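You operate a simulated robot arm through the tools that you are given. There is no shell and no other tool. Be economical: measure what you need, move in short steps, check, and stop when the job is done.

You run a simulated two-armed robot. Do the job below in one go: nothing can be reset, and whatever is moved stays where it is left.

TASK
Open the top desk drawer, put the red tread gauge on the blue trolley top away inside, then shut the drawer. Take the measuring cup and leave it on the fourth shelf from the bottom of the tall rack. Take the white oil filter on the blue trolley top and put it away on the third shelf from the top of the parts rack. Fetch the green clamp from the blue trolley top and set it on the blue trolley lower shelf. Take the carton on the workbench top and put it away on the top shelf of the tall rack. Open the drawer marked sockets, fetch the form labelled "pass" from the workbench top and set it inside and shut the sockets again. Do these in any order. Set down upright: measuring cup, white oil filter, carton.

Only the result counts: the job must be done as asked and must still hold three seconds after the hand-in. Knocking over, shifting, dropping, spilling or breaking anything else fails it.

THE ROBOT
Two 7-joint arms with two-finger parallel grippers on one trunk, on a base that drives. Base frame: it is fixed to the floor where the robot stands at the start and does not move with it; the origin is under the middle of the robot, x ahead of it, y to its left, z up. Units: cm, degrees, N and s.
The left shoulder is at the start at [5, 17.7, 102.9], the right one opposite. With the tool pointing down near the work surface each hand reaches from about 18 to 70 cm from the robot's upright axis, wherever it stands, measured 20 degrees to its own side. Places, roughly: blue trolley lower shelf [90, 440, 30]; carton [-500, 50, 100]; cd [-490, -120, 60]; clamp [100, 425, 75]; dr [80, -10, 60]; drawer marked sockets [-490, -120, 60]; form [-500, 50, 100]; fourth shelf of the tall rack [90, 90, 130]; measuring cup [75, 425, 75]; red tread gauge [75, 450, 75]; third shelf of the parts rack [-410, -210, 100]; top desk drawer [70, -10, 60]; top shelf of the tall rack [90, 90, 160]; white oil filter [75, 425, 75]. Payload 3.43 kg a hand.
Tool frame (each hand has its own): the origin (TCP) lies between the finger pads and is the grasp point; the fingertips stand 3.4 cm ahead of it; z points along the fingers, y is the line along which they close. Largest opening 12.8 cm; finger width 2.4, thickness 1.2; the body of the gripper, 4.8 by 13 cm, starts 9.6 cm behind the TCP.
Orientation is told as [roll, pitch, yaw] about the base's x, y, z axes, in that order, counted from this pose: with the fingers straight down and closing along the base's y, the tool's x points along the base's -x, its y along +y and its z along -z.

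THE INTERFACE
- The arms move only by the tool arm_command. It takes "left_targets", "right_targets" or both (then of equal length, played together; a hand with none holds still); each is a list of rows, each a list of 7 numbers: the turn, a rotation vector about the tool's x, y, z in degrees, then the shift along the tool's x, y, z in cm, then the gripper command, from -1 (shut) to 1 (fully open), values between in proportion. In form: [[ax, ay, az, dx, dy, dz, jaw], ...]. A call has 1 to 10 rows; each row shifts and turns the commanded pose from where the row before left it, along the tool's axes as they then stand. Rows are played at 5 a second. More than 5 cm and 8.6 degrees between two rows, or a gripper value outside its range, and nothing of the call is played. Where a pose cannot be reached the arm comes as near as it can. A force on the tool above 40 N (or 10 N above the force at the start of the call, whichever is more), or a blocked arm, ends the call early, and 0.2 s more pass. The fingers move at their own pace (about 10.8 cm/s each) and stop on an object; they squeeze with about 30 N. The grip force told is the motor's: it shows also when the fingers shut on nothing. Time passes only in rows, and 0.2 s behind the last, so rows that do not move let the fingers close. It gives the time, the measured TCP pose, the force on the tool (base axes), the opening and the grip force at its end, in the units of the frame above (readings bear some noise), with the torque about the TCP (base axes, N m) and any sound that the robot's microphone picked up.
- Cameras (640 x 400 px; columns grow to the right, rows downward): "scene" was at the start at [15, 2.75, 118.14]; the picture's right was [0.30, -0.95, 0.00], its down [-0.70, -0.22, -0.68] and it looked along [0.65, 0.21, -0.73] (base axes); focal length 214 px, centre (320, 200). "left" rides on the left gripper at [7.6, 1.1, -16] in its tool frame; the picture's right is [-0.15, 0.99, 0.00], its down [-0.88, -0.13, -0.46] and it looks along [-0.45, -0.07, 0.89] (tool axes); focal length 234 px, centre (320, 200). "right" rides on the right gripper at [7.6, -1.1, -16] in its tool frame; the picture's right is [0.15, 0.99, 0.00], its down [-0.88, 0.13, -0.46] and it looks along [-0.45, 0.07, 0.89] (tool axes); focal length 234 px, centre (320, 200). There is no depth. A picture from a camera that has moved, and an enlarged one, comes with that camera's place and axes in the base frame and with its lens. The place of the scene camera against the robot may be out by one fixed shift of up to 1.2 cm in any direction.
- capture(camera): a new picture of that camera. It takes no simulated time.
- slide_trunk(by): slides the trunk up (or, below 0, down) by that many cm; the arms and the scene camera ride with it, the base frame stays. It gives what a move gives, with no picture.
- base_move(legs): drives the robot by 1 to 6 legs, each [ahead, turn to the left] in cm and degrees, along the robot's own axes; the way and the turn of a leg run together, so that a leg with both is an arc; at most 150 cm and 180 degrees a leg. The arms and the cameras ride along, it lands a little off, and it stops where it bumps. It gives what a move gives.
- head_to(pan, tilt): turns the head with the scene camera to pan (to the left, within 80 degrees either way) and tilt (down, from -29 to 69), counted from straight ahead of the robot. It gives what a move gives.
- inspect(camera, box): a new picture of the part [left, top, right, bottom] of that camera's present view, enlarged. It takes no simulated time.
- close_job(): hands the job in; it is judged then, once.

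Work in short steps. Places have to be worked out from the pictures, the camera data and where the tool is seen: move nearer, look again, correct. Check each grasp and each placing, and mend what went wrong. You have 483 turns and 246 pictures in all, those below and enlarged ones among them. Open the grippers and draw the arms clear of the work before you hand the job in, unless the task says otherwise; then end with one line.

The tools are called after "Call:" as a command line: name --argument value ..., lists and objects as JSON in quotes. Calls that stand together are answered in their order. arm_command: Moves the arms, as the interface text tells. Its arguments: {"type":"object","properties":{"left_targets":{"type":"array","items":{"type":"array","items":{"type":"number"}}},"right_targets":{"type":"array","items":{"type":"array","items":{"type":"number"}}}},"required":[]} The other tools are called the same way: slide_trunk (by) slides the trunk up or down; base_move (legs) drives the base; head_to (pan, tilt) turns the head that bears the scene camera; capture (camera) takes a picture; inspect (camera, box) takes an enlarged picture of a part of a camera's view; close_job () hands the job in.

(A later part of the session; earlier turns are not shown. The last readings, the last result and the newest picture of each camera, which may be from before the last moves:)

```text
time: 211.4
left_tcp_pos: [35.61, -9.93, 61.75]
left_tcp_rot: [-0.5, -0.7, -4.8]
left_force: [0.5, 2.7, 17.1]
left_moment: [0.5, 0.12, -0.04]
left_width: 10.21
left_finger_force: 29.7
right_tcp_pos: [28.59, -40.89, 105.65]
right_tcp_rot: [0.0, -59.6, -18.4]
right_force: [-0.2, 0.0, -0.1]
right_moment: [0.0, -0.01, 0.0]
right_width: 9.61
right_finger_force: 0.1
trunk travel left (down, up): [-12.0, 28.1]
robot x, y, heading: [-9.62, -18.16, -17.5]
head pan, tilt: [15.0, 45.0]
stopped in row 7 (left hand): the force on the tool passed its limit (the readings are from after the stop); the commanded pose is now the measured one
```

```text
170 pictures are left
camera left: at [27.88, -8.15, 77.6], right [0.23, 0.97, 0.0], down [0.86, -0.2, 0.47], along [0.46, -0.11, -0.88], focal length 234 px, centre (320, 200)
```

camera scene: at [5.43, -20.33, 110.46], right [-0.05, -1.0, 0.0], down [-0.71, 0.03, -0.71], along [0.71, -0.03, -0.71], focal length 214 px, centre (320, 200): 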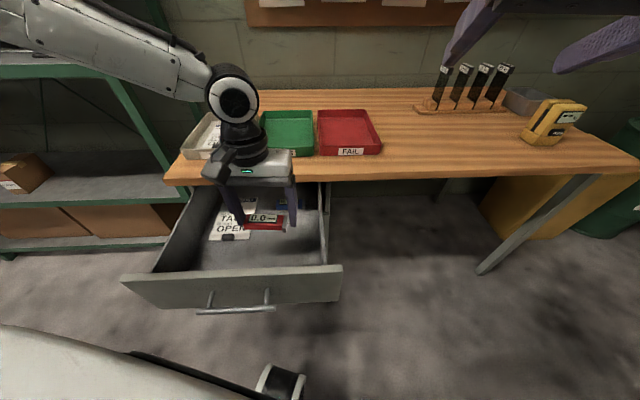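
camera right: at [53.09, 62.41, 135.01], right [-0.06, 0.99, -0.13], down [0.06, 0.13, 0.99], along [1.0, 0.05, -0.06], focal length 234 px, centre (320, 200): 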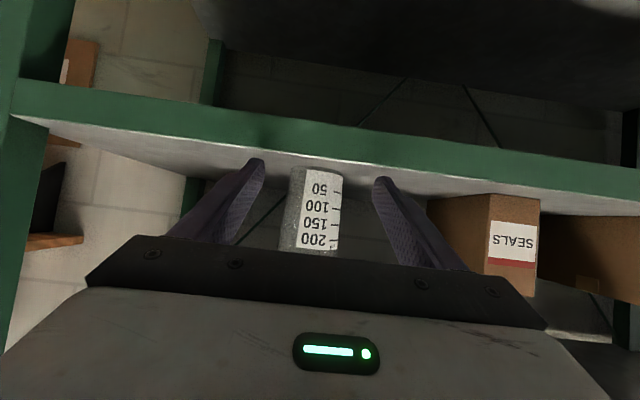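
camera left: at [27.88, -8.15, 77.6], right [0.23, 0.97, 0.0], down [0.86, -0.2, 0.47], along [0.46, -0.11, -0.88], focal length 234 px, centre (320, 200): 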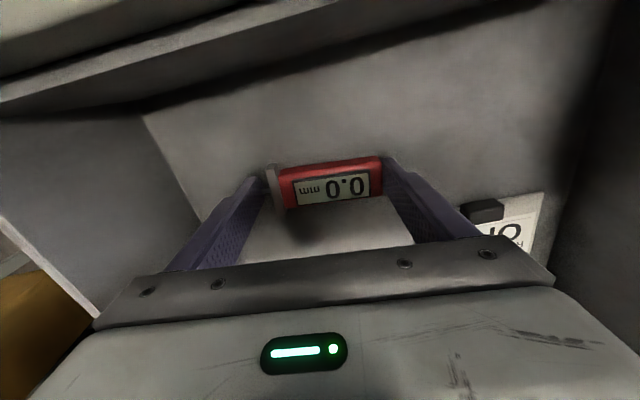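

Contact with the drawer floor. Open the fingers, lift straight out.

Call:
arm_command --left_targets '[[0, 0, 0, 0, 0, -0.2, -1], [0, 0, 0, 0, 0, 0, 0.8], [0, 0, 0, 0, 0, 0, 0.85], [0, 0, 0, 0, 0, 0, 0.85], [0, 0, 0, 0, 0, -2, 0.85], [0, 0, 0, 0, 0, -4, 0.85], [0, 0, 0, 0, 0, -4, 0.85], [0, 0, 0, 0, 0, -4, 0.85], [0, 0, 0, 0, 0, -4, 0.85], [0, 0, 0, 0, 0, 0, 0.85]]'

Call:
capture --camera "left"

```text
time: 213.6
left_tcp_pos: [35.33, -10.09, 79.74]
left_tcp_rot: [-0.4, -0.6, -4.7]
left_force: [0.3, 0.1, -0.3]
left_moment: [-0.04, 0.02, 0.04]
left_width: 11.83
left_finger_force: 0.0
right_tcp_pos: [28.69, -40.94, 105.65]
right_tcp_rot: [0.0, -59.7, -18.5]
right_force: [-0.3, 0.3, 0.4]
right_moment: [0.01, 0.01, -0.02]
right_width: 9.59
right_finger_force: 0.1
trunk travel left (down, up): [-12.0, 28.1]
robot x, y, heading: [-9.85, -18.39, -17.8]
head pan, tilt: [15.0, 45.0]
```

```text
169 pictures are left
camera left: at [27.62, -8.21, 95.54], right [0.23, 0.97, -0.01], down [0.86, -0.2, 0.47], along [0.45, -0.11, -0.89], focal length 234 px, centre (320, 200)
```

left: 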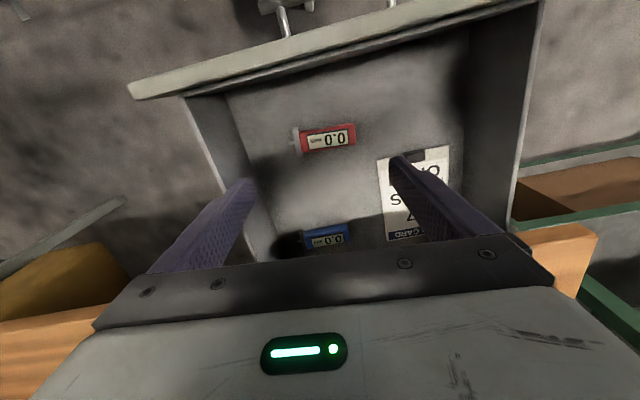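

The gauge lies in the drawer. Raise the left hand, back off to line up with the handle, and reset the right hand to the handle-grip orientation.

Call:
arm_command --left_targets '[[0, 0, 0, 0, 0, -4, 0.5], [0, 0, 0, 0, 0, -4, 0.5], [0, 0, 0, 0, 0, -4, 0.5], [0, 0, 0, 2, 0, -4, 0.5], [0, 0, 0, 0, 0, 0, 0.5]]'

Call:
base_move --legs '[[-50, 0], [0, 17.8]]'

Call:
slide_trunk --by -7

Call:
arm_command --right_targets '[[0, -7.6, 0, 0, 0, 0, -0.4], [0, -7.6, 0, 0, 0, 0, -0.4], [0, -7.6, 0, 0, 0, 0, -0.4], [0, -7.6, 0, 0, 0, 0, -0.4], [0, 0, 8.2, 0, 0, 0, -0.4], [0, 0, 8.2, 0, 0, 0, -0.4], [0, 0, 8.2, 0, 0, 0, -0.4], [0, 0, 8.2, 0, 0, 0, -0.4], [0, 0, 8.2, 0, 0, 0, -0.4], [0, 0, 8.2, 0, 0, 0, -0.4]]'

Call:
arm_command --right_targets '[[0, 0, 8.2, 0, 0, 0, -0.4], [0, 0, 8.2, 0, 0, 0, -0.4], [0, 0, 8.2, 0, 0, 0, -0.4], [0, 0, 8.2, 0, 0, 0, -0.4], [0, 0, 8.2, 0, 0, 0, -0.4], [0, 0, 0, 0, -4.5, 0, -0.4], [0, 0, 0, 0, -4.5, 0, -0.4], [0, 0, 0, 0, -4.5, 0, -0.4], [0, 0, 0, 0, -4.5, 0, -0.4], [0, 0, 0, 0, -4.5, 0, -0.4]]'

```text
time: 214.8
left_tcp_pos: [33.22, -9.16, 95.5]
left_tcp_rot: [-0.4, -0.6, -4.8]
left_force: [-0.2, 0.1, 0.4]
left_moment: [-0.01, -0.01, -0.01]
left_width: 9.61
left_finger_force: 0.1
right_tcp_pos: [28.74, -40.85, 105.64]
right_tcp_rot: [0.0, -59.6, -18.4]
right_force: [-1.2, 0.1, -0.3]
right_moment: [-0.01, -0.01, -0.02]
right_width: 9.56
right_finger_force: 0.1
trunk travel left (down, up): [-12.0, 28.1]
robot x, y, heading: [-9.79, -18.1, -17.8]
head pan, tilt: [15.0, 45.0]
```

```text
time: 218.7
left_tcp_pos: [-18.17, 18.28, 95.37]
left_tcp_rot: [-0.5, -0.7, 12.9]
left_force: [0.2, -0.6, 0.8]
left_moment: [-0.05, -0.01, -0.03]
left_width: 9.61
left_finger_force: 0.1
right_tcp_pos: [-12.81, -13.26, 105.64]
right_tcp_rot: [0.0, -59.6, -0.6]
right_force: [-1.0, -0.3, -0.4]
right_moment: [0.01, -0.02, -0.03]
right_width: 9.61
right_finger_force: 0.0
trunk travel left (down, up): [-12.0, 28.1]
robot x, y, heading: [-56.3, -3.19, -0.2]
head pan, tilt: [15.0, 45.0]
```

```text
time: 219.8
left_tcp_pos: [-18.22, 18.41, 88.43]
left_tcp_rot: [-0.4, -0.6, 12.9]
left_force: [-0.2, -0.3, -0.8]
left_moment: [0.02, 0.01, 0.0]
left_width: 9.61
left_finger_force: 0.1
right_tcp_pos: [-12.92, -13.24, 98.52]
right_tcp_rot: [0.0, -59.6, -0.5]
right_force: [0.1, 0.2, -0.3]
right_moment: [-0.01, -0.02, 0.0]
right_width: 9.61
right_finger_force: 0.0
trunk travel left (down, up): [-5.0, 35.1]
robot x, y, heading: [-56.47, -3.79, -0.1]
head pan, tilt: [15.0, 45.0]
```

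```text
time: 222.0
left_tcp_pos: [-18.27, 18.36, 88.38]
left_tcp_rot: [-0.4, -0.6, 13.0]
left_force: [0.2, -1.1, -0.2]
left_moment: [-0.02, -0.02, -0.01]
left_width: 9.59
left_finger_force: 0.1
right_tcp_pos: [-12.78, -13.26, 98.71]
right_tcp_rot: [90.0, -40.6, -90.7]
right_force: [0.2, -0.2, 0.3]
right_moment: [0.0, 0.04, -0.01]
right_width: 3.82
right_finger_force: 0.1
trunk travel left (down, up): [-5.0, 35.1]
robot x, y, heading: [-56.46, -3.19, -0.1]
head pan, tilt: [15.0, 45.0]
```

```text
time: 224.2
left_tcp_pos: [-18.22, 18.39, 88.44]
left_tcp_rot: [-0.4, -0.6, 12.9]
left_force: [0.3, 0.2, 0.1]
left_moment: [0.01, 0.01, -0.04]
left_width: 9.61
left_finger_force: 0.1
right_tcp_pos: [-11.23, -11.49, 76.2]
right_tcp_rot: [90.1, 0.2, -90.6]
right_force: [0.6, 0.1, 0.2]
right_moment: [-0.02, -0.01, -0.01]
right_width: 3.84
right_finger_force: 0.1
right hand out of reach, approached as far as the arm can: row 6, 7
trunk travel left (down, up): [-5.0, 35.1]
robot x, y, heading: [-56.44, -3.11, -0.3]
head pan, tilt: [15.0, 45.0]
```

Lower to handle height and shift to y≈-5, then look.

Call:
arm_command --right_targets '[[0, 0, 0, 2.2, -3.6, 0, -0.4], [0, 0, 0, 2.2, -3.6, 0, -0.4], [0, 0, 0, 2.2, -3.4, 0, -0.4], [0, 0, 0, 0, 0, 0, -0.4]]'

Call:
base_move --legs '[[18, 0]]'

Call:
capture --camera "right"

```text
time: 225.2
left_tcp_pos: [-18.06, 18.31, 88.45]
left_tcp_rot: [-0.4, -0.6, 12.9]
left_force: [-1.1, -0.6, 0.1]
left_moment: [-0.03, -0.01, -0.01]
left_width: 9.6
left_finger_force: 0.1
right_tcp_pos: [-10.11, -6.68, 66.74]
right_tcp_rot: [90.0, 1.2, -93.6]
right_force: [0.0, 0.5, 0.3]
right_moment: [-0.03, -0.02, 0.01]
right_width: 3.85
right_finger_force: 0.0
right hand out of reach, approached as far as the arm can: row 3
trunk travel left (down, up): [-5.0, 35.1]
robot x, y, heading: [-56.23, -3.21, 0.1]
head pan, tilt: [15.0, 45.0]
```

```text
time: 226.7
left_tcp_pos: [-0.12, 18.5, 88.39]
left_tcp_rot: [-0.3, -0.6, 13.0]
left_force: [-1.1, -0.3, -0.8]
left_moment: [0.0, -0.02, 0.0]
left_width: 9.61
left_finger_force: 0.1
right_tcp_pos: [7.73, -6.76, 66.26]
right_tcp_rot: [89.7, 0.8, -93.5]
right_force: [0.1, -0.2, 0.2]
right_moment: [0.02, -0.05, -0.02]
right_width: 3.85
right_finger_force: 0.1
trunk travel left (down, up): [-5.0, 35.1]
robot x, y, heading: [-37.86, -3.4, 0.3]
head pan, tilt: [15.0, 45.0]
```

```text
168 pictures are left
camera right: at [-7.61, 1.81, 65.25], right [0.01, 0.13, 0.99], down [-0.51, -0.85, 0.12], along [0.86, -0.5, 0.05], focal length 234 px, centre (320, 200)
```

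right: 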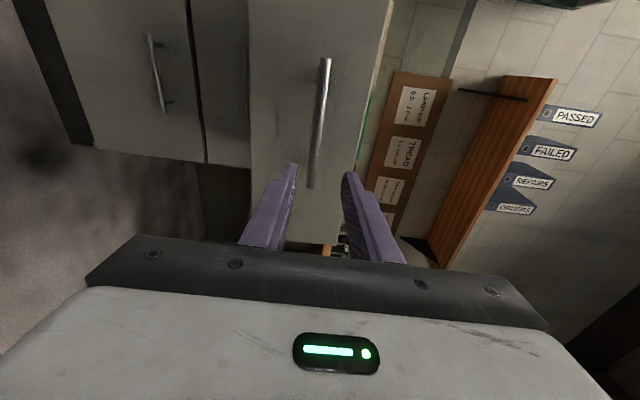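

Aligned with the handle; lower 0.6, drive in 12 cm and close.

Call:
arm_command --right_targets '[[0, 0, 0, 0, -0.6, 0, -0.4], [0, 0, 0, 0, 0, 0, -0.4]]'

Call:
base_move --legs '[[12, 0]]'

Call:
arm_command --right_targets '[[0, 0, 0, 0, 0, 0, -1], [0, 0, 0, 0, 0, 0, -1], [0, 0, 0, 0, 0, 0, -1]]'

Call:
capture --camera "right"

```text
time: 227.3
left_tcp_pos: [-0.12, 18.29, 88.55]
left_tcp_rot: [-0.5, -0.6, 13.0]
left_force: [-0.4, -0.5, -0.5]
left_moment: [0.01, 0.0, -0.01]
left_width: 9.6
left_finger_force: 0.0
right_tcp_pos: [7.97, -6.48, 65.61]
right_tcp_rot: [89.4, 0.9, -93.5]
right_force: [0.5, 1.1, 0.2]
right_moment: [0.0, -0.04, -0.02]
right_width: 3.83
right_finger_force: 0.0
trunk travel left (down, up): [-5.0, 35.1]
robot x, y, heading: [-38.26, -3.48, 0.0]
head pan, tilt: [15.0, 45.0]
```

```text
time: 228.6
left_tcp_pos: [12.13, 18.41, 88.41]
left_tcp_rot: [-0.3, -0.6, 13.0]
left_force: [0.4, 0.5, -0.9]
left_moment: [-0.01, 0.03, 0.02]
left_width: 9.58
left_finger_force: 0.1
right_tcp_pos: [20.14, -6.65, 65.65]
right_tcp_rot: [89.3, 0.8, -93.7]
right_force: [0.6, -0.1, -0.2]
right_moment: [-0.03, 0.02, -0.01]
right_width: 3.83
right_finger_force: 0.2
trunk travel left (down, up): [-5.0, 35.1]
robot x, y, heading: [-25.8, -2.99, -0.1]
head pan, tilt: [15.0, 45.0]
```

```text
time: 229.4
left_tcp_pos: [12.13, 18.32, 88.48]
left_tcp_rot: [-0.5, -0.6, 12.8]
left_force: [-0.7, -0.4, 0.5]
left_moment: [-0.02, -0.04, 0.0]
left_width: 9.6
left_finger_force: 0.2
right_tcp_pos: [20.09, -6.59, 65.51]
right_tcp_rot: [89.0, 0.6, -93.5]
right_force: [-1.7, 1.7, -13.5]
right_moment: [-1.18, 0.05, -0.01]
right_width: 1.18
right_finger_force: 45.3
trunk travel left (down, up): [-5.0, 35.1]
robot x, y, heading: [-26.22, -2.8, 0.1]
head pan, tilt: [15.0, 45.0]
```

```text
167 pictures are left
camera right: at [4.68, 1.95, 64.65], right [0.03, 0.13, 0.99], down [-0.51, -0.85, 0.13], along [0.86, -0.51, 0.05], focal length 234 px, centre (320, 200)
```

right: 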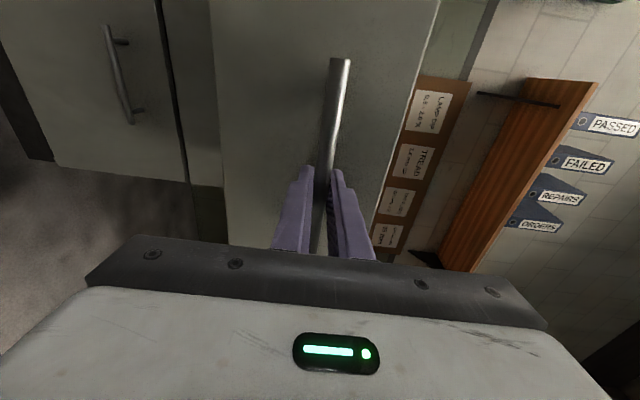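

Gripped. Push the drawer shut by driving 28.5 cm ahead.

Call:
base_move --legs '[[28.5, 0]]'

Call:
capture --camera "right"

Call:
capture --camera "scene"

```text
time: 231.3
left_tcp_pos: [39.69, 18.55, 88.44]
left_tcp_rot: [-0.4, -0.6, 13.0]
left_force: [-0.9, -0.1, 1.2]
left_moment: [0.01, -0.01, -0.01]
left_width: 9.61
left_finger_force: 0.1
right_tcp_pos: [47.79, -6.71, 65.54]
right_tcp_rot: [89.0, 0.6, -93.8]
right_force: [-12.2, -21.8, -20.2]
right_moment: [-1.07, 0.08, 0.75]
right_width: 1.16
right_finger_force: 45.1
trunk travel left (down, up): [-5.0, 35.1]
robot x, y, heading: [1.71, -3.09, 0.3]
head pan, tilt: [15.0, 45.0]
```

```text
166 pictures are left
camera right: at [32.45, 2.01, 64.65], right [0.03, 0.14, 0.99], down [-0.51, -0.85, 0.13], along [0.86, -0.51, 0.05], focal length 234 px, centre (320, 200)
```

right: 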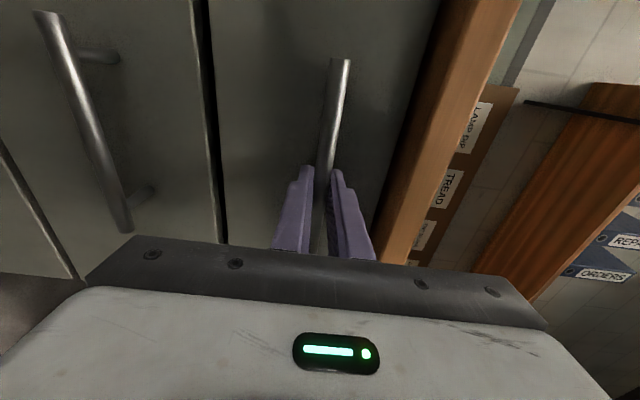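

```text
165 pictures are left
camera scene: at [16.89, -0.74, 103.44], right [0.26, -0.96, 0.0], down [-0.68, -0.19, -0.71], along [0.68, 0.19, -0.71], focal length 214 px, centre (320, 200)
```

scene: 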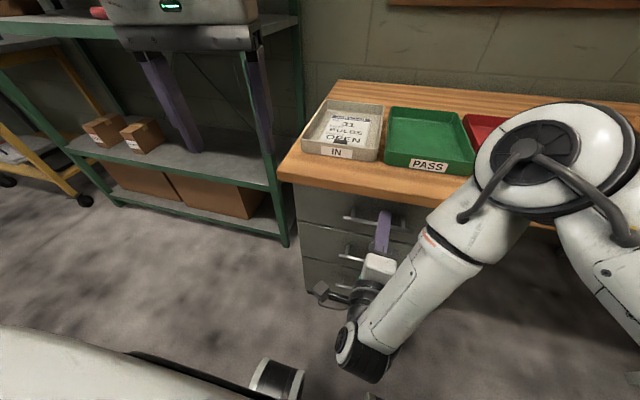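

Almost fully shut (47.8 vs 48.1). Give it a final nudge of 1 cm.

Call:
arm_command --right_targets '[[0, 0, 0, 0, 0, 0.5, -1], [0, 0, 0, 0, 0, 0.5, -1], [0, 0, 0, 0, 0, 0.4, -1], [0, 0, 0, 0, 0, 0, -1]]'

Call:
inspect --camera "right" --box '[180, 0, 420, 150]'

```text
time: 231.8
left_tcp_pos: [39.52, 18.64, 88.61]
left_tcp_rot: [-0.3, -0.7, 13.1]
left_force: [-0.3, -0.6, 0.0]
left_moment: [0.02, -0.01, -0.04]
left_width: 9.61
left_finger_force: 0.0
right_tcp_pos: [47.98, -6.6, 65.41]
right_tcp_rot: [88.9, 0.1, -93.5]
right_force: [-10.5, -2.2, 9.2]
right_moment: [-1.19, 0.03, 0.26]
right_width: 1.14
right_finger_force: 44.6
trunk travel left (down, up): [-5.0, 35.1]
robot x, y, heading: [1.24, -3.2, 0.2]
head pan, tilt: [15.0, 45.0]
stopped in row 2 (right hand): the force on the tool passed its limit (the readings are from after the stop); the commanded pose is now the measured one
```

```text
2.67 times, centred on (300, 75) of right
camera zoom: at [32.5, 1.96, 64.59], right [0.03, 0.15, 0.99], down [-0.51, -0.85, 0.14], along [0.86, -0.51, 0.05], focal length 624 px, centre (373, 533)
```

zoom: 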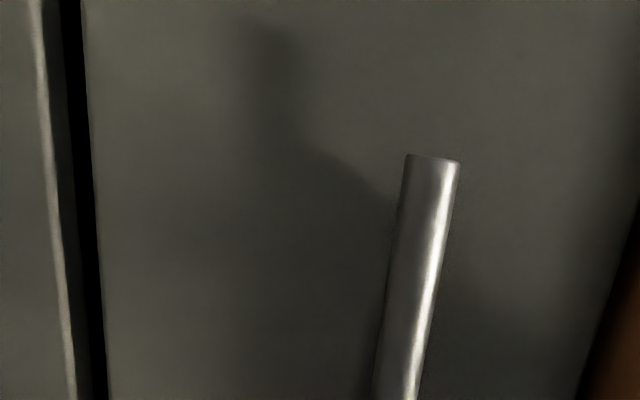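

The drawer is at its stop. Release and back away.

Call:
arm_command --right_targets '[[0, 0, 0, 0, 0, 0, -0.4], [0, 0, 0, 0, 0, 0, -0.4], [0, 0, 0, 0, 0, 0, -0.4]]'

Call:
base_move --legs '[[-40, 0]]'

Call:
capture --camera "scene"

```text
time: 232.6
left_tcp_pos: [39.6, 18.54, 88.43]
left_tcp_rot: [-0.4, -0.6, 13.0]
left_force: [-0.3, -0.1, -0.5]
left_moment: [0.01, -0.01, 0.01]
left_width: 9.6
left_finger_force: 0.2
right_tcp_pos: [48.05, -6.56, 65.28]
right_tcp_rot: [88.7, 0.2, -93.5]
right_force: [-0.2, 0.1, 0.8]
right_moment: [-0.02, -0.01, 0.0]
right_width: 3.85
right_finger_force: 0.0
trunk travel left (down, up): [-5.0, 35.1]
robot x, y, heading: [1.43, -3.21, 0.4]
head pan, tilt: [15.0, 45.0]
```

```text
time: 235.1
left_tcp_pos: [0.83, 18.27, 88.58]
left_tcp_rot: [-0.4, -0.6, 12.4]
left_force: [-0.5, 0.0, 1.0]
left_moment: [-0.01, 0.0, -0.01]
left_width: 9.61
left_finger_force: 0.1
right_tcp_pos: [8.86, -7.14, 65.24]
right_tcp_rot: [88.6, 0.2, -94.4]
right_force: [0.6, -0.8, -0.3]
right_moment: [-0.03, 0.0, -0.04]
right_width: 3.82
right_finger_force: 0.1
trunk travel left (down, up): [-5.0, 35.1]
robot x, y, heading: [-37.75, -2.91, -0.8]
head pan, tilt: [15.0, 45.0]
```

```text
163 pictures are left
camera scene: at [-22.33, -0.78, 103.46], right [0.25, -0.97, 0.0], down [-0.68, -0.18, -0.71], along [0.68, 0.18, -0.71], focal length 214 px, centre (320, 200)
```

scene: 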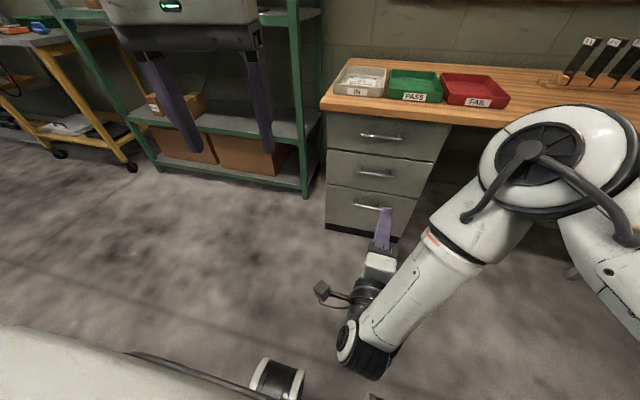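

Drawer shut. Reset the right hand to the pitched grasp pose, raise the trunk, and drive back to the trolley for the filter.

Call:
arm_command --right_targets '[[0, 0, -8.2, 0, 3, 0, 0.6], [0, 0, -8.2, 0, 3, 0, 0.6], [0, 0, -8.2, 0, 0, 0, 0.6], [0, 0, -8.2, 0, 0, 0, 0.6], [0, 0, -8.2, 0, 0, 0, 0.6], [0, 0, -8.2, 0, 0, 0, 0.6], [0, 0, -8.2, 0, 0, 0, 0.6], [0, 0, -8.2, 0, 0, 0, 0.6], [0, 0, -8.2, 0, 0, 0, 0.6], [0, 0, -8.2, 0, 0, 0, 0.6]]'

Call:
arm_command --right_targets '[[0, 0, -8, 0, 0, 0, 0.6], [0, 7.5, 0, 0, 0, 0, 0.6], [0, 7.5, 0, 0, 0, 0, 0.6], [0, 7.5, 0, 0, 0, 0, 0.6], [0, 7.5, 0, 0, 0, 0, 0.6], [0, 0, 0, 0, 0, 0, 0.6]]'

Call:
slide_trunk --by 20

Call:
base_move --legs '[[0, 90.8], [150, 0], [150, 0], [130, 0], [0, -90]]'

Call:
head_to --pan 0 --tilt 30

Call:
capture --camera "scene"

```text
time: 237.5
left_tcp_pos: [0.73, 18.22, 88.54]
left_tcp_rot: [-0.4, -0.7, 12.4]
left_force: [0.0, 0.0, 0.5]
left_moment: [-0.02, 0.0, 0.0]
left_width: 9.62
left_finger_force: 0.0
right_tcp_pos: [10.34, -9.55, 71.43]
right_tcp_rot: [76.1, -79.6, -85.5]
right_force: [-0.6, 0.3, 0.5]
right_moment: [0.01, 0.02, -0.03]
right_width: 10.24
right_finger_force: 0.1
trunk travel left (down, up): [-5.0, 35.1]
robot x, y, heading: [-37.48, -3.13, -0.4]
head pan, tilt: [15.0, 45.0]
stopped in row 10 (right hand): the arm was blocked; the commanded pose is now the measured one
```

```text
time: 238.9
left_tcp_pos: [0.84, 18.2, 88.46]
left_tcp_rot: [-0.4, -0.7, 12.3]
left_force: [0.0, -0.4, 0.0]
left_moment: [0.0, -0.02, -0.01]
left_width: 9.58
left_finger_force: 0.1
right_tcp_pos: [10.19, -9.34, 71.38]
right_tcp_rot: [3.6, -57.4, -11.7]
right_force: [0.8, -0.6, 0.4]
right_moment: [0.0, 0.01, 0.01]
right_width: 10.24
right_finger_force: 0.3
trunk travel left (down, up): [-5.0, 35.1]
robot x, y, heading: [-37.74, -2.92, -0.6]
head pan, tilt: [15.0, 45.0]
```

```text
time: 241.1
left_tcp_pos: [0.72, 18.15, 108.57]
left_tcp_rot: [-0.4, -0.6, 12.3]
left_force: [0.0, 0.7, 0.2]
left_moment: [-0.01, 0.02, -0.01]
left_width: 9.58
left_finger_force: 0.1
right_tcp_pos: [10.27, -9.34, 91.31]
right_tcp_rot: [3.5, -57.4, -11.6]
right_force: [-0.2, -0.9, 0.6]
right_moment: [0.01, 0.0, 0.01]
right_width: 10.27
right_finger_force: 0.0
trunk travel left (down, up): [-25.0, 15.1]
robot x, y, heading: [-37.82, -3.07, -0.5]
head pan, tilt: [15.0, 45.0]
```

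```text
time: 269.4
left_tcp_pos: [26.29, 444.37, 108.49]
left_tcp_rot: [-0.3, -0.6, 5.1]
left_force: [-0.5, 0.3, -0.5]
left_moment: [0.03, 0.0, 0.0]
left_width: 9.63
left_finger_force: 0.1
right_tcp_pos: [32.33, 415.78, 91.23]
right_tcp_rot: [3.5, -57.5, -19.0]
right_force: [0.7, -0.1, -1.1]
right_moment: [0.04, -0.01, -0.02]
right_width: 10.25
right_finger_force: 0.0
trunk travel left (down, up): [-25.0, 15.1]
robot x, y, heading: [-14.38, 427.79, -7.6]
head pan, tilt: [15.0, 45.0]
```

```text
time: 270.2
left_tcp_pos: [26.39, 444.34, 108.41]
left_tcp_rot: [-0.5, -0.7, 5.1]
left_force: [-0.2, 0.3, -0.2]
left_moment: [0.03, -0.01, -0.01]
left_width: 9.6
left_finger_force: 0.1
right_tcp_pos: [32.35, 415.88, 91.43]
right_tcp_rot: [3.5, -57.5, -18.9]
right_force: [0.5, -0.4, -0.3]
right_moment: [0.0, 0.01, 0.02]
right_width: 10.23
right_finger_force: 0.0
trunk travel left (down, up): [-25.0, 15.1]
robot x, y, heading: [-14.23, 428.36, -7.6]
head pan, tilt: [0.0, 30.0]
```

```text
162 pictures are left
camera scene: at [1.96, 426.24, 125.71], right [-0.13, -0.99, 0.0], down [-0.5, 0.07, -0.87], along [0.86, -0.12, -0.5], focal length 214 px, centre (320, 200)
```

scene: 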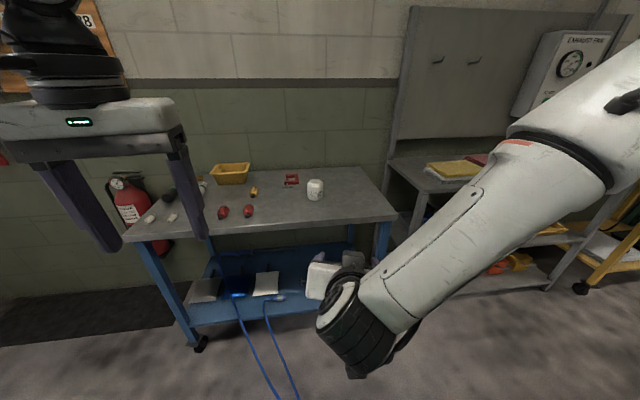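

Straighten the base heading and correct the small wrist misalignment of the right hand.

Call:
base_move --legs '[[0, 7.6], [18, 0]]'

Call:
arm_command --right_targets '[[3.5, 0, 0, 0, 0, 0, 0.6], [-4.8, 0, -3.05, 0, 0, 0, 0.6], [-4.8, 0, -3.05, 0, 0, 0, 0.6], [0, -2.5, 0, 0, 0, 0, 0.6], [0, 0, 0, 0, 0, 0, 0.6]]'

Call:
capture --camera "right"

```text
time: 272.3
left_tcp_pos: [42.15, 449.45, 108.41]
left_tcp_rot: [-0.5, -0.6, 12.5]
left_force: [0.3, 0.4, 0.4]
left_moment: [0.02, 0.01, 0.01]
left_width: 9.6
left_finger_force: 0.0
right_tcp_pos: [51.56, 421.95, 91.3]
right_tcp_rot: [3.5, -57.5, -11.6]
right_force: [0.2, -0.3, -0.9]
right_moment: [-0.01, 0.02, 0.0]
right_width: 10.25
right_finger_force: 0.0
trunk travel left (down, up): [-25.0, 15.1]
robot x, y, heading: [3.3, 428.12, -0.2]
head pan, tilt: [0.0, 30.0]
```

```text
time: 273.5
left_tcp_pos: [42.1, 449.37, 108.45]
left_tcp_rot: [-0.4, -0.7, 12.5]
left_force: [0.3, 1.0, -0.3]
left_moment: [0.03, 0.0, -0.03]
left_width: 9.6
left_finger_force: 0.1
right_tcp_pos: [51.49, 421.91, 91.24]
right_tcp_rot: [0.0, -60.1, -0.1]
right_force: [-0.1, 0.2, 0.3]
right_moment: [0.02, 0.02, -0.04]
right_width: 10.28
right_finger_force: 0.1
trunk travel left (down, up): [-25.0, 15.1]
robot x, y, heading: [3.68, 427.85, -0.2]
head pan, tilt: [0.0, 30.0]
```

```text
161 pictures are left
camera right: at [34.02, 420.82, 92.6], right [-0.07, 0.99, -0.13], down [0.04, 0.13, 0.99], along [1.0, 0.07, -0.05], focal length 234 px, centre (320, 200)
```

right: 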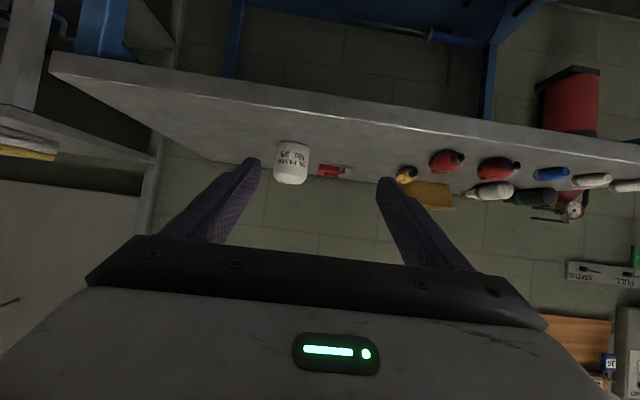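

Filter is at about (82, 417.2), ~6.5 cm wide, 8 tall. Align the hand and drive in 18 cm.

Call:
arm_command --right_targets '[[0, 0, 0, 1.95, -1.57, 1.12, 0.5], [0, 0, 0, 1.95, -1.57, 1.12, 0.5], [0, 0, 0, 1.95, -1.57, 1.12, 0.5], [0, 0, 0, 0, 0, 0, 0.5]]'

Call:
base_move --legs '[[18, 0]]'

Call:
capture --camera "right"

```text
time: 274.5
left_tcp_pos: [42.12, 449.33, 108.5]
left_tcp_rot: [-0.4, -0.7, 12.5]
left_force: [1.3, 0.3, 0.1]
left_moment: [-0.01, 0.0, 0.0]
left_width: 9.65
left_finger_force: 0.1
right_tcp_pos: [51.59, 417.1, 84.69]
right_tcp_rot: [0.1, -60.1, -0.1]
right_force: [0.3, -0.6, -0.6]
right_moment: [0.02, 0.02, 0.01]
right_width: 9.6
right_finger_force: 0.1
trunk travel left (down, up): [-25.0, 15.1]
robot x, y, heading: [3.62, 428.02, 0.1]
head pan, tilt: [0.0, 30.0]
```

```text
time: 276.0
left_tcp_pos: [59.35, 449.01, 108.5]
left_tcp_rot: [-0.4, -0.6, 12.1]
left_force: [-0.1, 0.3, -1.3]
left_moment: [-0.01, -0.01, 0.01]
left_width: 9.59
left_finger_force: 0.1
right_tcp_pos: [68.95, 416.64, 84.67]
right_tcp_rot: [0.0, -60.0, -0.4]
right_force: [0.7, -0.3, -0.7]
right_moment: [-0.02, -0.04, -0.01]
right_width: 9.58
right_finger_force: 0.1
trunk travel left (down, up): [-25.0, 15.1]
robot x, y, heading: [21.04, 427.47, -0.5]
head pan, tilt: [0.0, 30.0]
```

```text
160 pictures are left
camera right: at [51.3, 415.74, 86.0], right [-0.07, 0.99, -0.13], down [0.05, 0.13, 0.99], along [1.0, 0.06, -0.05], focal length 234 px, centre (320, 200)
```

right: 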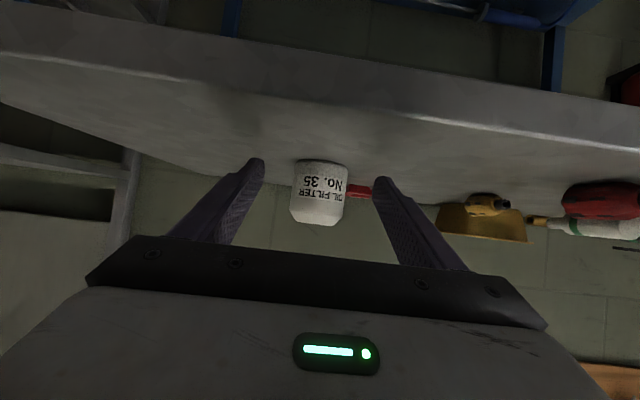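

Aligned. Push in 8.7 cm with the arm.

Call:
arm_command --right_targets '[[0, 0, 0, -1.09, 0, 1.89, 0.5], [0, 0, 0, -1.09, 0, 1.89, 0.5], [0, 0, 0, -1.09, 0, 1.89, 0.5], [0, 0, 0, -0.6, 0, 1.04, 0.5], [0, 0, 0, 0, 0, 0, 0.5]]'

Call:
capture --camera "right"

```text
time: 277.2
left_tcp_pos: [59.29, 449.21, 108.45]
left_tcp_rot: [-0.3, -0.6, 12.1]
left_force: [-0.5, 0.3, -0.6]
left_moment: [-0.02, -0.02, -0.02]
left_width: 9.62
left_finger_force: 0.0
right_tcp_pos: [76.59, 416.77, 84.69]
right_tcp_rot: [0.0, -60.1, -0.4]
right_force: [-0.5, 0.3, 0.7]
right_moment: [0.03, 0.01, -0.04]
right_width: 9.6
right_finger_force: 0.0
trunk travel left (down, up): [-25.0, 15.1]
robot x, y, heading: [20.98, 427.67, -0.8]
head pan, tilt: [0.0, 30.0]
```

```text
159 pictures are left
camera right: at [59.07, 415.79, 85.96], right [-0.07, 0.99, -0.13], down [0.05, 0.13, 0.99], along [1.0, 0.06, -0.05], focal length 234 px, centre (320, 200)
```

right: 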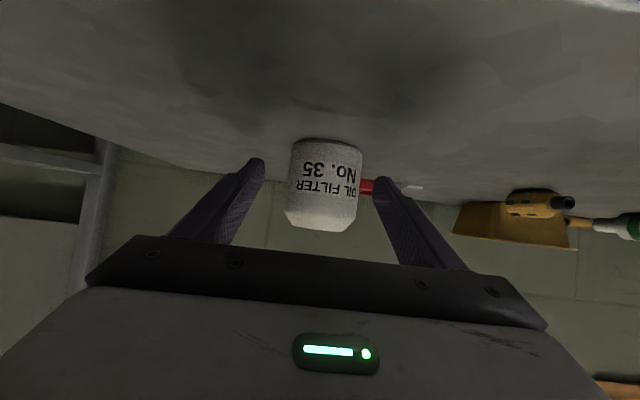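

Needs about 4 cm more; then close.

Call:
arm_command --right_targets '[[0, 0, 0, -1, 0.2, 1.73, 0.5], [0, 0, 0, -1, 0.1, 1.73, 0.5], [0, 0, 0, 0, 0, 0, 0.3], [0, 0, 0, 0, 0, 0, 0], [0, 0, 0, 0, 0, 0, -0.5], [0, 0, 0, 0, 0, 0, -1]]'

Call:
capture --camera "right"

```text
time: 278.6
left_tcp_pos: [59.34, 449.2, 108.37]
left_tcp_rot: [-0.4, -0.8, 12.4]
left_force: [0.1, 1.1, 0.3]
left_moment: [-0.02, 0.01, -0.02]
left_width: 9.57
left_finger_force: 0.1
right_tcp_pos: [80.49, 417.07, 84.81]
right_tcp_rot: [0.0, -60.1, -0.5]
right_force: [0.6, 1.3, 0.7]
right_moment: [-0.02, 0.08, -0.02]
right_width: 6.66
right_finger_force: 30.1
trunk travel left (down, up): [-25.0, 15.1]
robot x, y, heading: [20.68, 427.89, -0.7]
head pan, tilt: [0.0, 30.0]
```

```text
158 pictures are left
camera right: at [62.98, 416.04, 86.18], right [-0.07, 0.99, -0.13], down [0.04, 0.13, 0.99], along [1.0, 0.06, -0.05], focal length 234 px, centre (320, 200)
```

right: 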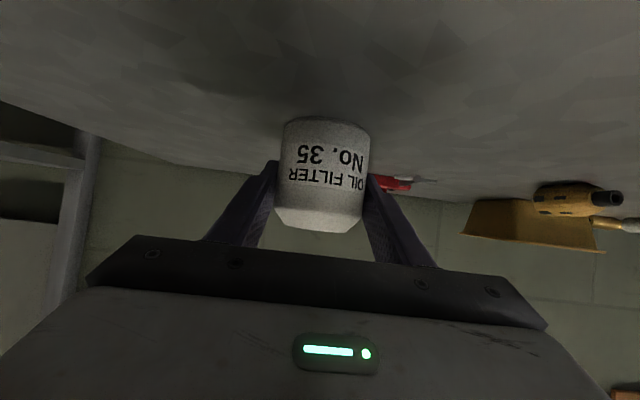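

Gripped. Lift 12 cm and back off.

Call:
arm_command --right_targets '[[0, 0, 0, -1.3, 0, -0.75, -1], [0, 0, 0, -2.6, 0, -1.5, -1], [0, 0, 0, -3, 0, -1.73, -1], [0, 0, 0, -3.4, 0, -2, -1], [0, 0, 0, 0, 0, 0, -1]]'

Call:
base_move --legs '[[-50, 0]]'

Call:
capture --camera "right"

Call:
capture --camera "scene"

```text
time: 279.8
left_tcp_pos: [59.35, 449.09, 108.38]
left_tcp_rot: [-0.4, -0.7, 12.2]
left_force: [0.1, 0.1, 0.3]
left_moment: [-0.02, -0.02, 0.0]
left_width: 9.6
left_finger_force: 0.1
right_tcp_pos: [80.63, 416.64, 96.9]
right_tcp_rot: [0.0, -60.1, -0.3]
right_force: [-0.3, 0.6, -2.4]
right_moment: [0.02, -0.03, 0.01]
right_width: 6.69
right_finger_force: 30.5
trunk travel left (down, up): [-25.0, 15.1]
robot x, y, heading: [21.32, 427.91, -0.6]
head pan, tilt: [0.0, 30.0]
```

```text
time: 282.7
left_tcp_pos: [9.47, 449.63, 108.46]
left_tcp_rot: [-0.5, -0.7, 12.2]
left_force: [0.4, 0.0, 0.4]
left_moment: [-0.02, 0.02, 0.03]
left_width: 9.62
left_finger_force: 0.1
right_tcp_pos: [30.67, 417.2, 96.86]
right_tcp_rot: [0.0, -60.1, -0.4]
right_force: [-0.3, -1.5, -3.3]
right_moment: [0.02, 0.03, 0.01]
right_width: 6.65
right_finger_force: 30.1
trunk travel left (down, up): [-25.0, 15.1]
robot x, y, heading: [-29.19, 428.42, -0.5]
head pan, tilt: [0.0, 30.0]
```

```text
157 pictures are left
camera right: at [13.09, 416.13, 98.16], right [-0.07, 0.99, -0.13], down [0.05, 0.13, 0.99], along [1.0, 0.06, -0.05], focal length 234 px, centre (320, 200)
```

right: 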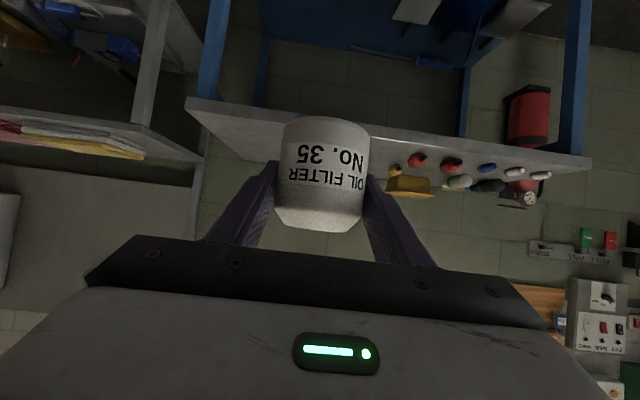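

```text
156 pictures are left
camera scene: at [-12.6, 428.55, 125.72], right [-0.01, -1.0, 0.0], down [-0.5, 0.01, -0.87], along [0.87, -0.01, -0.5], focal length 214 px, centre (320, 200)
```

scene: 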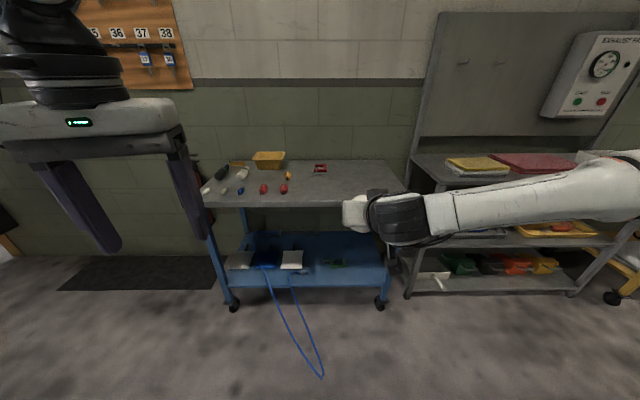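

Filter held. Drive down the aisle to around y≈0 and look west.

Call:
base_move --legs '[[-5, 0], [0, -90], [150, 0], [150, 0], [140, 0]]'

Call:
head_to --pan -60 --tilt 15

Call:
capture --camera "scene"

Call:
head_to --pan -10 --tilt 15

Call:
capture --camera "scene"

```text
time: 308.0
left_tcp_pos: [-16.4, -48.73, 108.41]
left_tcp_rot: [-0.4, -0.6, -78.5]
left_force: [0.4, -0.5, 0.4]
left_moment: [0.0, -0.01, 0.02]
left_width: 9.59
left_finger_force: 0.0
right_tcp_pos: [-49.08, -69.74, 96.86]
right_tcp_rot: [0.0, -60.0, -91.1]
right_force: [0.1, -0.2, -3.3]
right_moment: [0.01, 0.02, 0.0]
right_width: 6.64
right_finger_force: 29.6
trunk travel left (down, up): [-25.0, 15.1]
robot x, y, heading: [-37.08, -10.03, -90.9]
head pan, tilt: [0.0, 30.0]
```

```text
time: 309.3
left_tcp_pos: [-16.35, -48.87, 108.39]
left_tcp_rot: [-0.5, -0.8, -78.5]
left_force: [0.1, 0.0, 0.4]
left_moment: [0.0, 0.01, 0.04]
left_width: 9.6
left_finger_force: 0.0
right_tcp_pos: [-49.08, -69.68, 96.85]
right_tcp_rot: [-0.1, -60.0, -91.2]
right_force: [1.0, 0.2, -2.4]
right_moment: [0.04, -0.01, 0.04]
right_width: 6.65
right_finger_force: 29.9
trunk travel left (down, up): [-25.0, 15.1]
robot x, y, heading: [-37.0, -9.81, -91.2]
head pan, tilt: [-60.0, 15.0]
```

```text
155 pictures are left
camera scene: at [-45.0, -21.22, 128.14], right [-0.48, 0.88, 0.0], down [0.23, 0.12, -0.97], along [-0.85, -0.46, -0.26], focal length 214 px, centre (320, 200)
```

scene: 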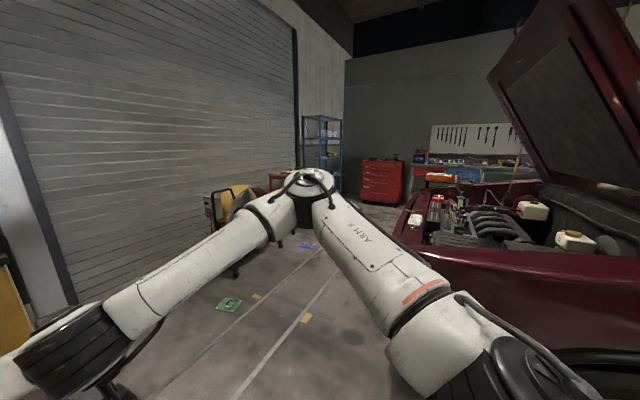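

```text
time: 310.5
left_tcp_pos: [-16.36, -48.77, 108.38]
left_tcp_rot: [-0.5, -0.8, -78.5]
left_force: [0.7, 0.1, 0.8]
left_moment: [0.0, 0.0, 0.01]
left_width: 9.6
left_finger_force: 0.0
right_tcp_pos: [-49.08, -69.64, 96.77]
right_tcp_rot: [-0.1, -60.1, -91.1]
right_force: [0.3, -0.1, -3.3]
right_moment: [0.05, -0.05, 0.0]
right_width: 6.67
right_finger_force: 29.9
trunk travel left (down, up): [-25.0, 15.1]
robot x, y, heading: [-37.23, -10.11, -91.4]
head pan, tilt: [-10.0, 15.0]
```

```text
154 pictures are left
camera scene: at [-38.65, -25.89, 128.14], right [-0.98, 0.2, 0.0], down [0.05, 0.25, -0.97], along [-0.19, -0.95, -0.26], focal length 214 px, centre (320, 200)
```

scene: 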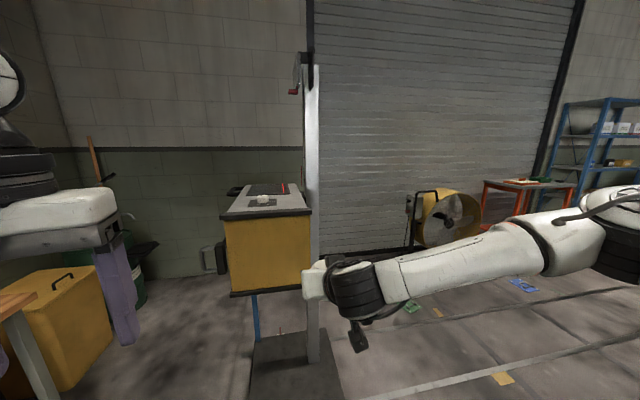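

Check the small things lying on the floor ahead before choosing a route.

Call:
head_to --pan -52 --tilt 30

Call:
capture --camera "scene"

Call:
inspect --camera "scene" --box '[180, 160, 420, 310]'

```text
time: 311.6
left_tcp_pos: [-16.34, -48.79, 108.55]
left_tcp_rot: [-0.3, -0.7, -78.5]
left_force: [0.2, -0.5, -0.2]
left_moment: [0.01, 0.0, 0.01]
left_width: 9.61
left_finger_force: 0.0
right_tcp_pos: [-49.11, -69.6, 96.85]
right_tcp_rot: [0.1, -60.0, -91.2]
right_force: [-0.3, -0.1, -2.5]
right_moment: [0.03, 0.02, 0.0]
right_width: 6.65
right_finger_force: 29.5
trunk travel left (down, up): [-25.0, 15.1]
robot x, y, heading: [-37.09, -9.92, -91.1]
head pan, tilt: [-52.0, 30.0]
```

```text
153 pictures are left
camera scene: at [-44.06, -22.14, 125.72], right [-0.6, 0.8, 0.0], down [0.4, 0.3, -0.87], along [-0.69, -0.52, -0.5], focal length 214 px, centre (320, 200)
```

scene: 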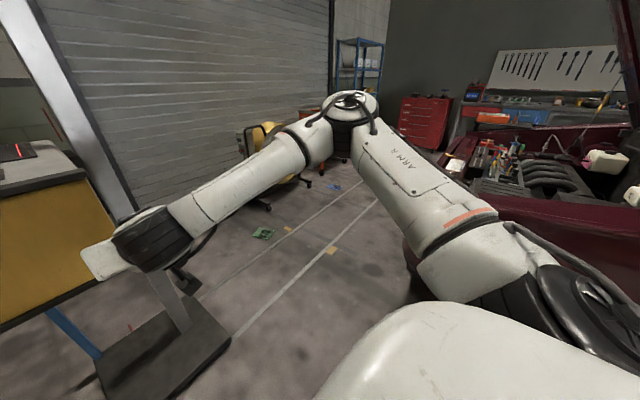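

```text
2.67 times, centred on (300, 235) of scene
camera zoom: at [-44.06, -22.14, 125.72], right [-0.6, 0.8, 0.0], down [0.4, 0.3, -0.87], along [-0.69, -0.52, -0.5], focal length 572 px, centre (373, 107)
```

zoom: 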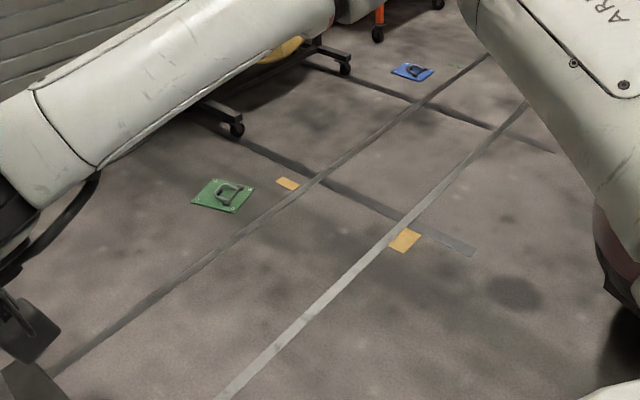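

The plates on the floor are to be avoided; a path along y≈-105 south of the car is free. Drive diagonally past the tester.

Call:
base_move --legs '[[0, -44], [105, 0], [0, -30]]'

Call:
head_to --pan 0 --tilt 20

Call:
capture --camera "scene"

Call:
head_to --pan -50 --tilt 20

Call:
capture --camera "scene"

```text
time: 320.6
left_tcp_pos: [-143.75, -115.42, 108.46]
left_tcp_rot: [-0.4, -0.8, -153.1]
left_force: [0.3, -0.4, 0.7]
left_moment: [0.02, 0.0, 0.02]
left_width: 9.62
left_finger_force: 0.1
right_tcp_pos: [-172.49, -89.55, 96.75]
right_tcp_rot: [0.1, -60.0, -165.7]
right_force: [0.6, 0.2, -2.4]
right_moment: [0.01, 0.01, 0.01]
right_width: 6.64
right_finger_force: 30.3
trunk travel left (down, up): [-25.0, 15.1]
robot x, y, heading: [-111.77, -85.16, -165.5]
head pan, tilt: [-52.0, 30.0]
```

```text
time: 321.8
left_tcp_pos: [-143.64, -115.5, 108.57]
left_tcp_rot: [-0.5, -0.6, -153.0]
left_force: [0.1, 0.0, -0.3]
left_moment: [-0.03, -0.01, -0.02]
left_width: 9.6
left_finger_force: 0.2
right_tcp_pos: [-172.48, -89.63, 96.78]
right_tcp_rot: [0.0, -60.1, -165.6]
right_force: [-0.2, 0.0, -1.7]
right_moment: [-0.02, -0.04, -0.02]
right_width: 6.65
right_finger_force: 29.8
trunk travel left (down, up): [-25.0, 15.1]
robot x, y, heading: [-111.85, -85.11, -165.9]
head pan, tilt: [0.0, 20.0]
```

```text
151 pictures are left
camera scene: at [-127.3, -88.82, 127.32], right [-0.25, 0.97, 0.0], down [0.33, 0.08, -0.94], along [-0.91, -0.23, -0.34], focal length 214 px, centre (320, 200)
```

scene: 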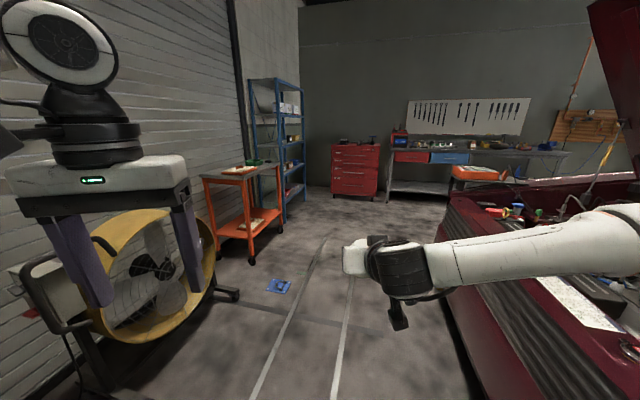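

```text
time: 322.9
left_tcp_pos: [-143.62, -115.47, 108.43]
left_tcp_rot: [-0.5, -0.7, -153.0]
left_force: [-0.3, -0.5, -0.1]
left_moment: [0.0, -0.03, 0.01]
left_width: 9.62
left_finger_force: 0.1
right_tcp_pos: [-172.57, -89.6, 96.75]
right_tcp_rot: [0.1, -60.0, -165.5]
right_force: [0.2, 0.5, -2.2]
right_moment: [0.01, -0.02, 0.0]
right_width: 6.62
right_finger_force: 29.8
trunk travel left (down, up): [-25.0, 15.1]
robot x, y, heading: [-111.9, -84.89, -165.9]
head pan, tilt: [-50.0, 20.0]
```

```text
150 pictures are left
camera scene: at [-125.83, -81.1, 127.32], right [0.58, 0.81, 0.0], down [0.28, -0.2, -0.94], along [-0.76, 0.55, -0.34], focal length 214 px, centre (320, 200)
```

scene: 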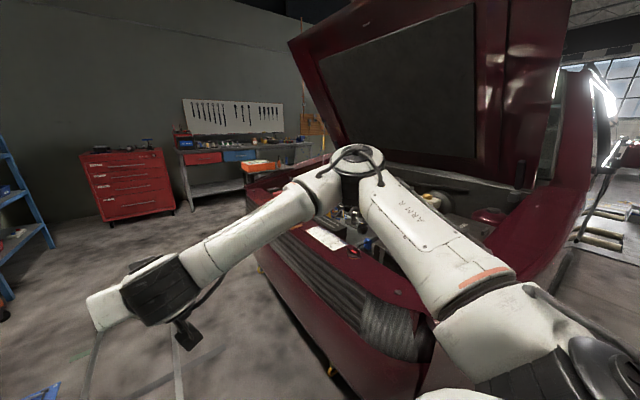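

Turn to heading -175 and drive west past the car front toward the parts rack.

Call:
base_move --legs '[[0, -9.5], [150, 0], [120, 0], [0, 85]]'

Call:
head_to --pan 0 --tilt 10

Call:
capture --camera "scene"

```text
time: 340.1
left_tcp_pos: [-358.47, -147.18, 108.39]
left_tcp_rot: [-0.5, -0.7, -80.0]
left_force: [0.3, 0.1, 0.3]
left_moment: [-0.01, 0.03, -0.06]
left_width: 9.62
left_finger_force: 0.0
right_tcp_pos: [-391.66, -167.24, 96.85]
right_tcp_rot: [0.0, -60.0, -92.6]
right_force: [0.4, -0.4, -2.9]
right_moment: [0.0, -0.01, -0.02]
right_width: 6.62
right_finger_force: 30.1
trunk travel left (down, up): [-25.0, 15.1]
robot x, y, heading: [-377.85, -107.92, -92.8]
head pan, tilt: [-50.0, 20.0]
```

```text
time: 341.3
left_tcp_pos: [-358.41, -147.21, 108.51]
left_tcp_rot: [-0.3, -0.7, -80.1]
left_force: [0.0, -0.1, -0.5]
left_moment: [-0.01, 0.02, 0.02]
left_width: 9.6
left_finger_force: 0.1
right_tcp_pos: [-391.7, -167.21, 96.77]
right_tcp_rot: [0.0, -60.1, -92.6]
right_force: [0.0, -0.7, -3.3]
right_moment: [0.04, 0.01, 0.0]
right_width: 6.62
right_finger_force: 29.7
trunk travel left (down, up): [-25.0, 15.1]
robot x, y, heading: [-378.22, -107.95, -92.8]
head pan, tilt: [0.0, 10.0]
```

```text
149 pictures are left
camera scene: at [-378.5, -123.91, 128.95], right [-1.0, 0.05, 0.0], down [0.01, 0.17, -0.98], along [-0.05, -0.98, -0.17], focal length 214 px, centre (320, 200)
```

scene: 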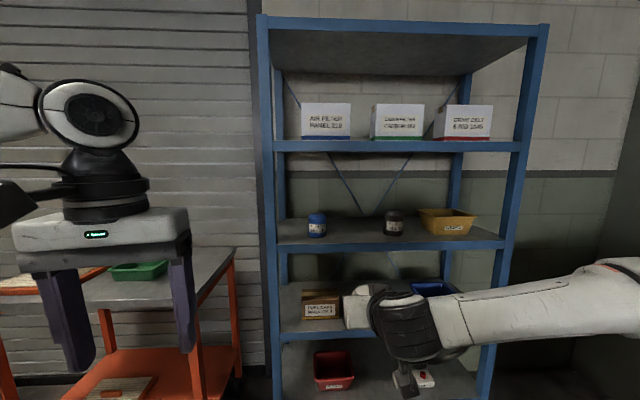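

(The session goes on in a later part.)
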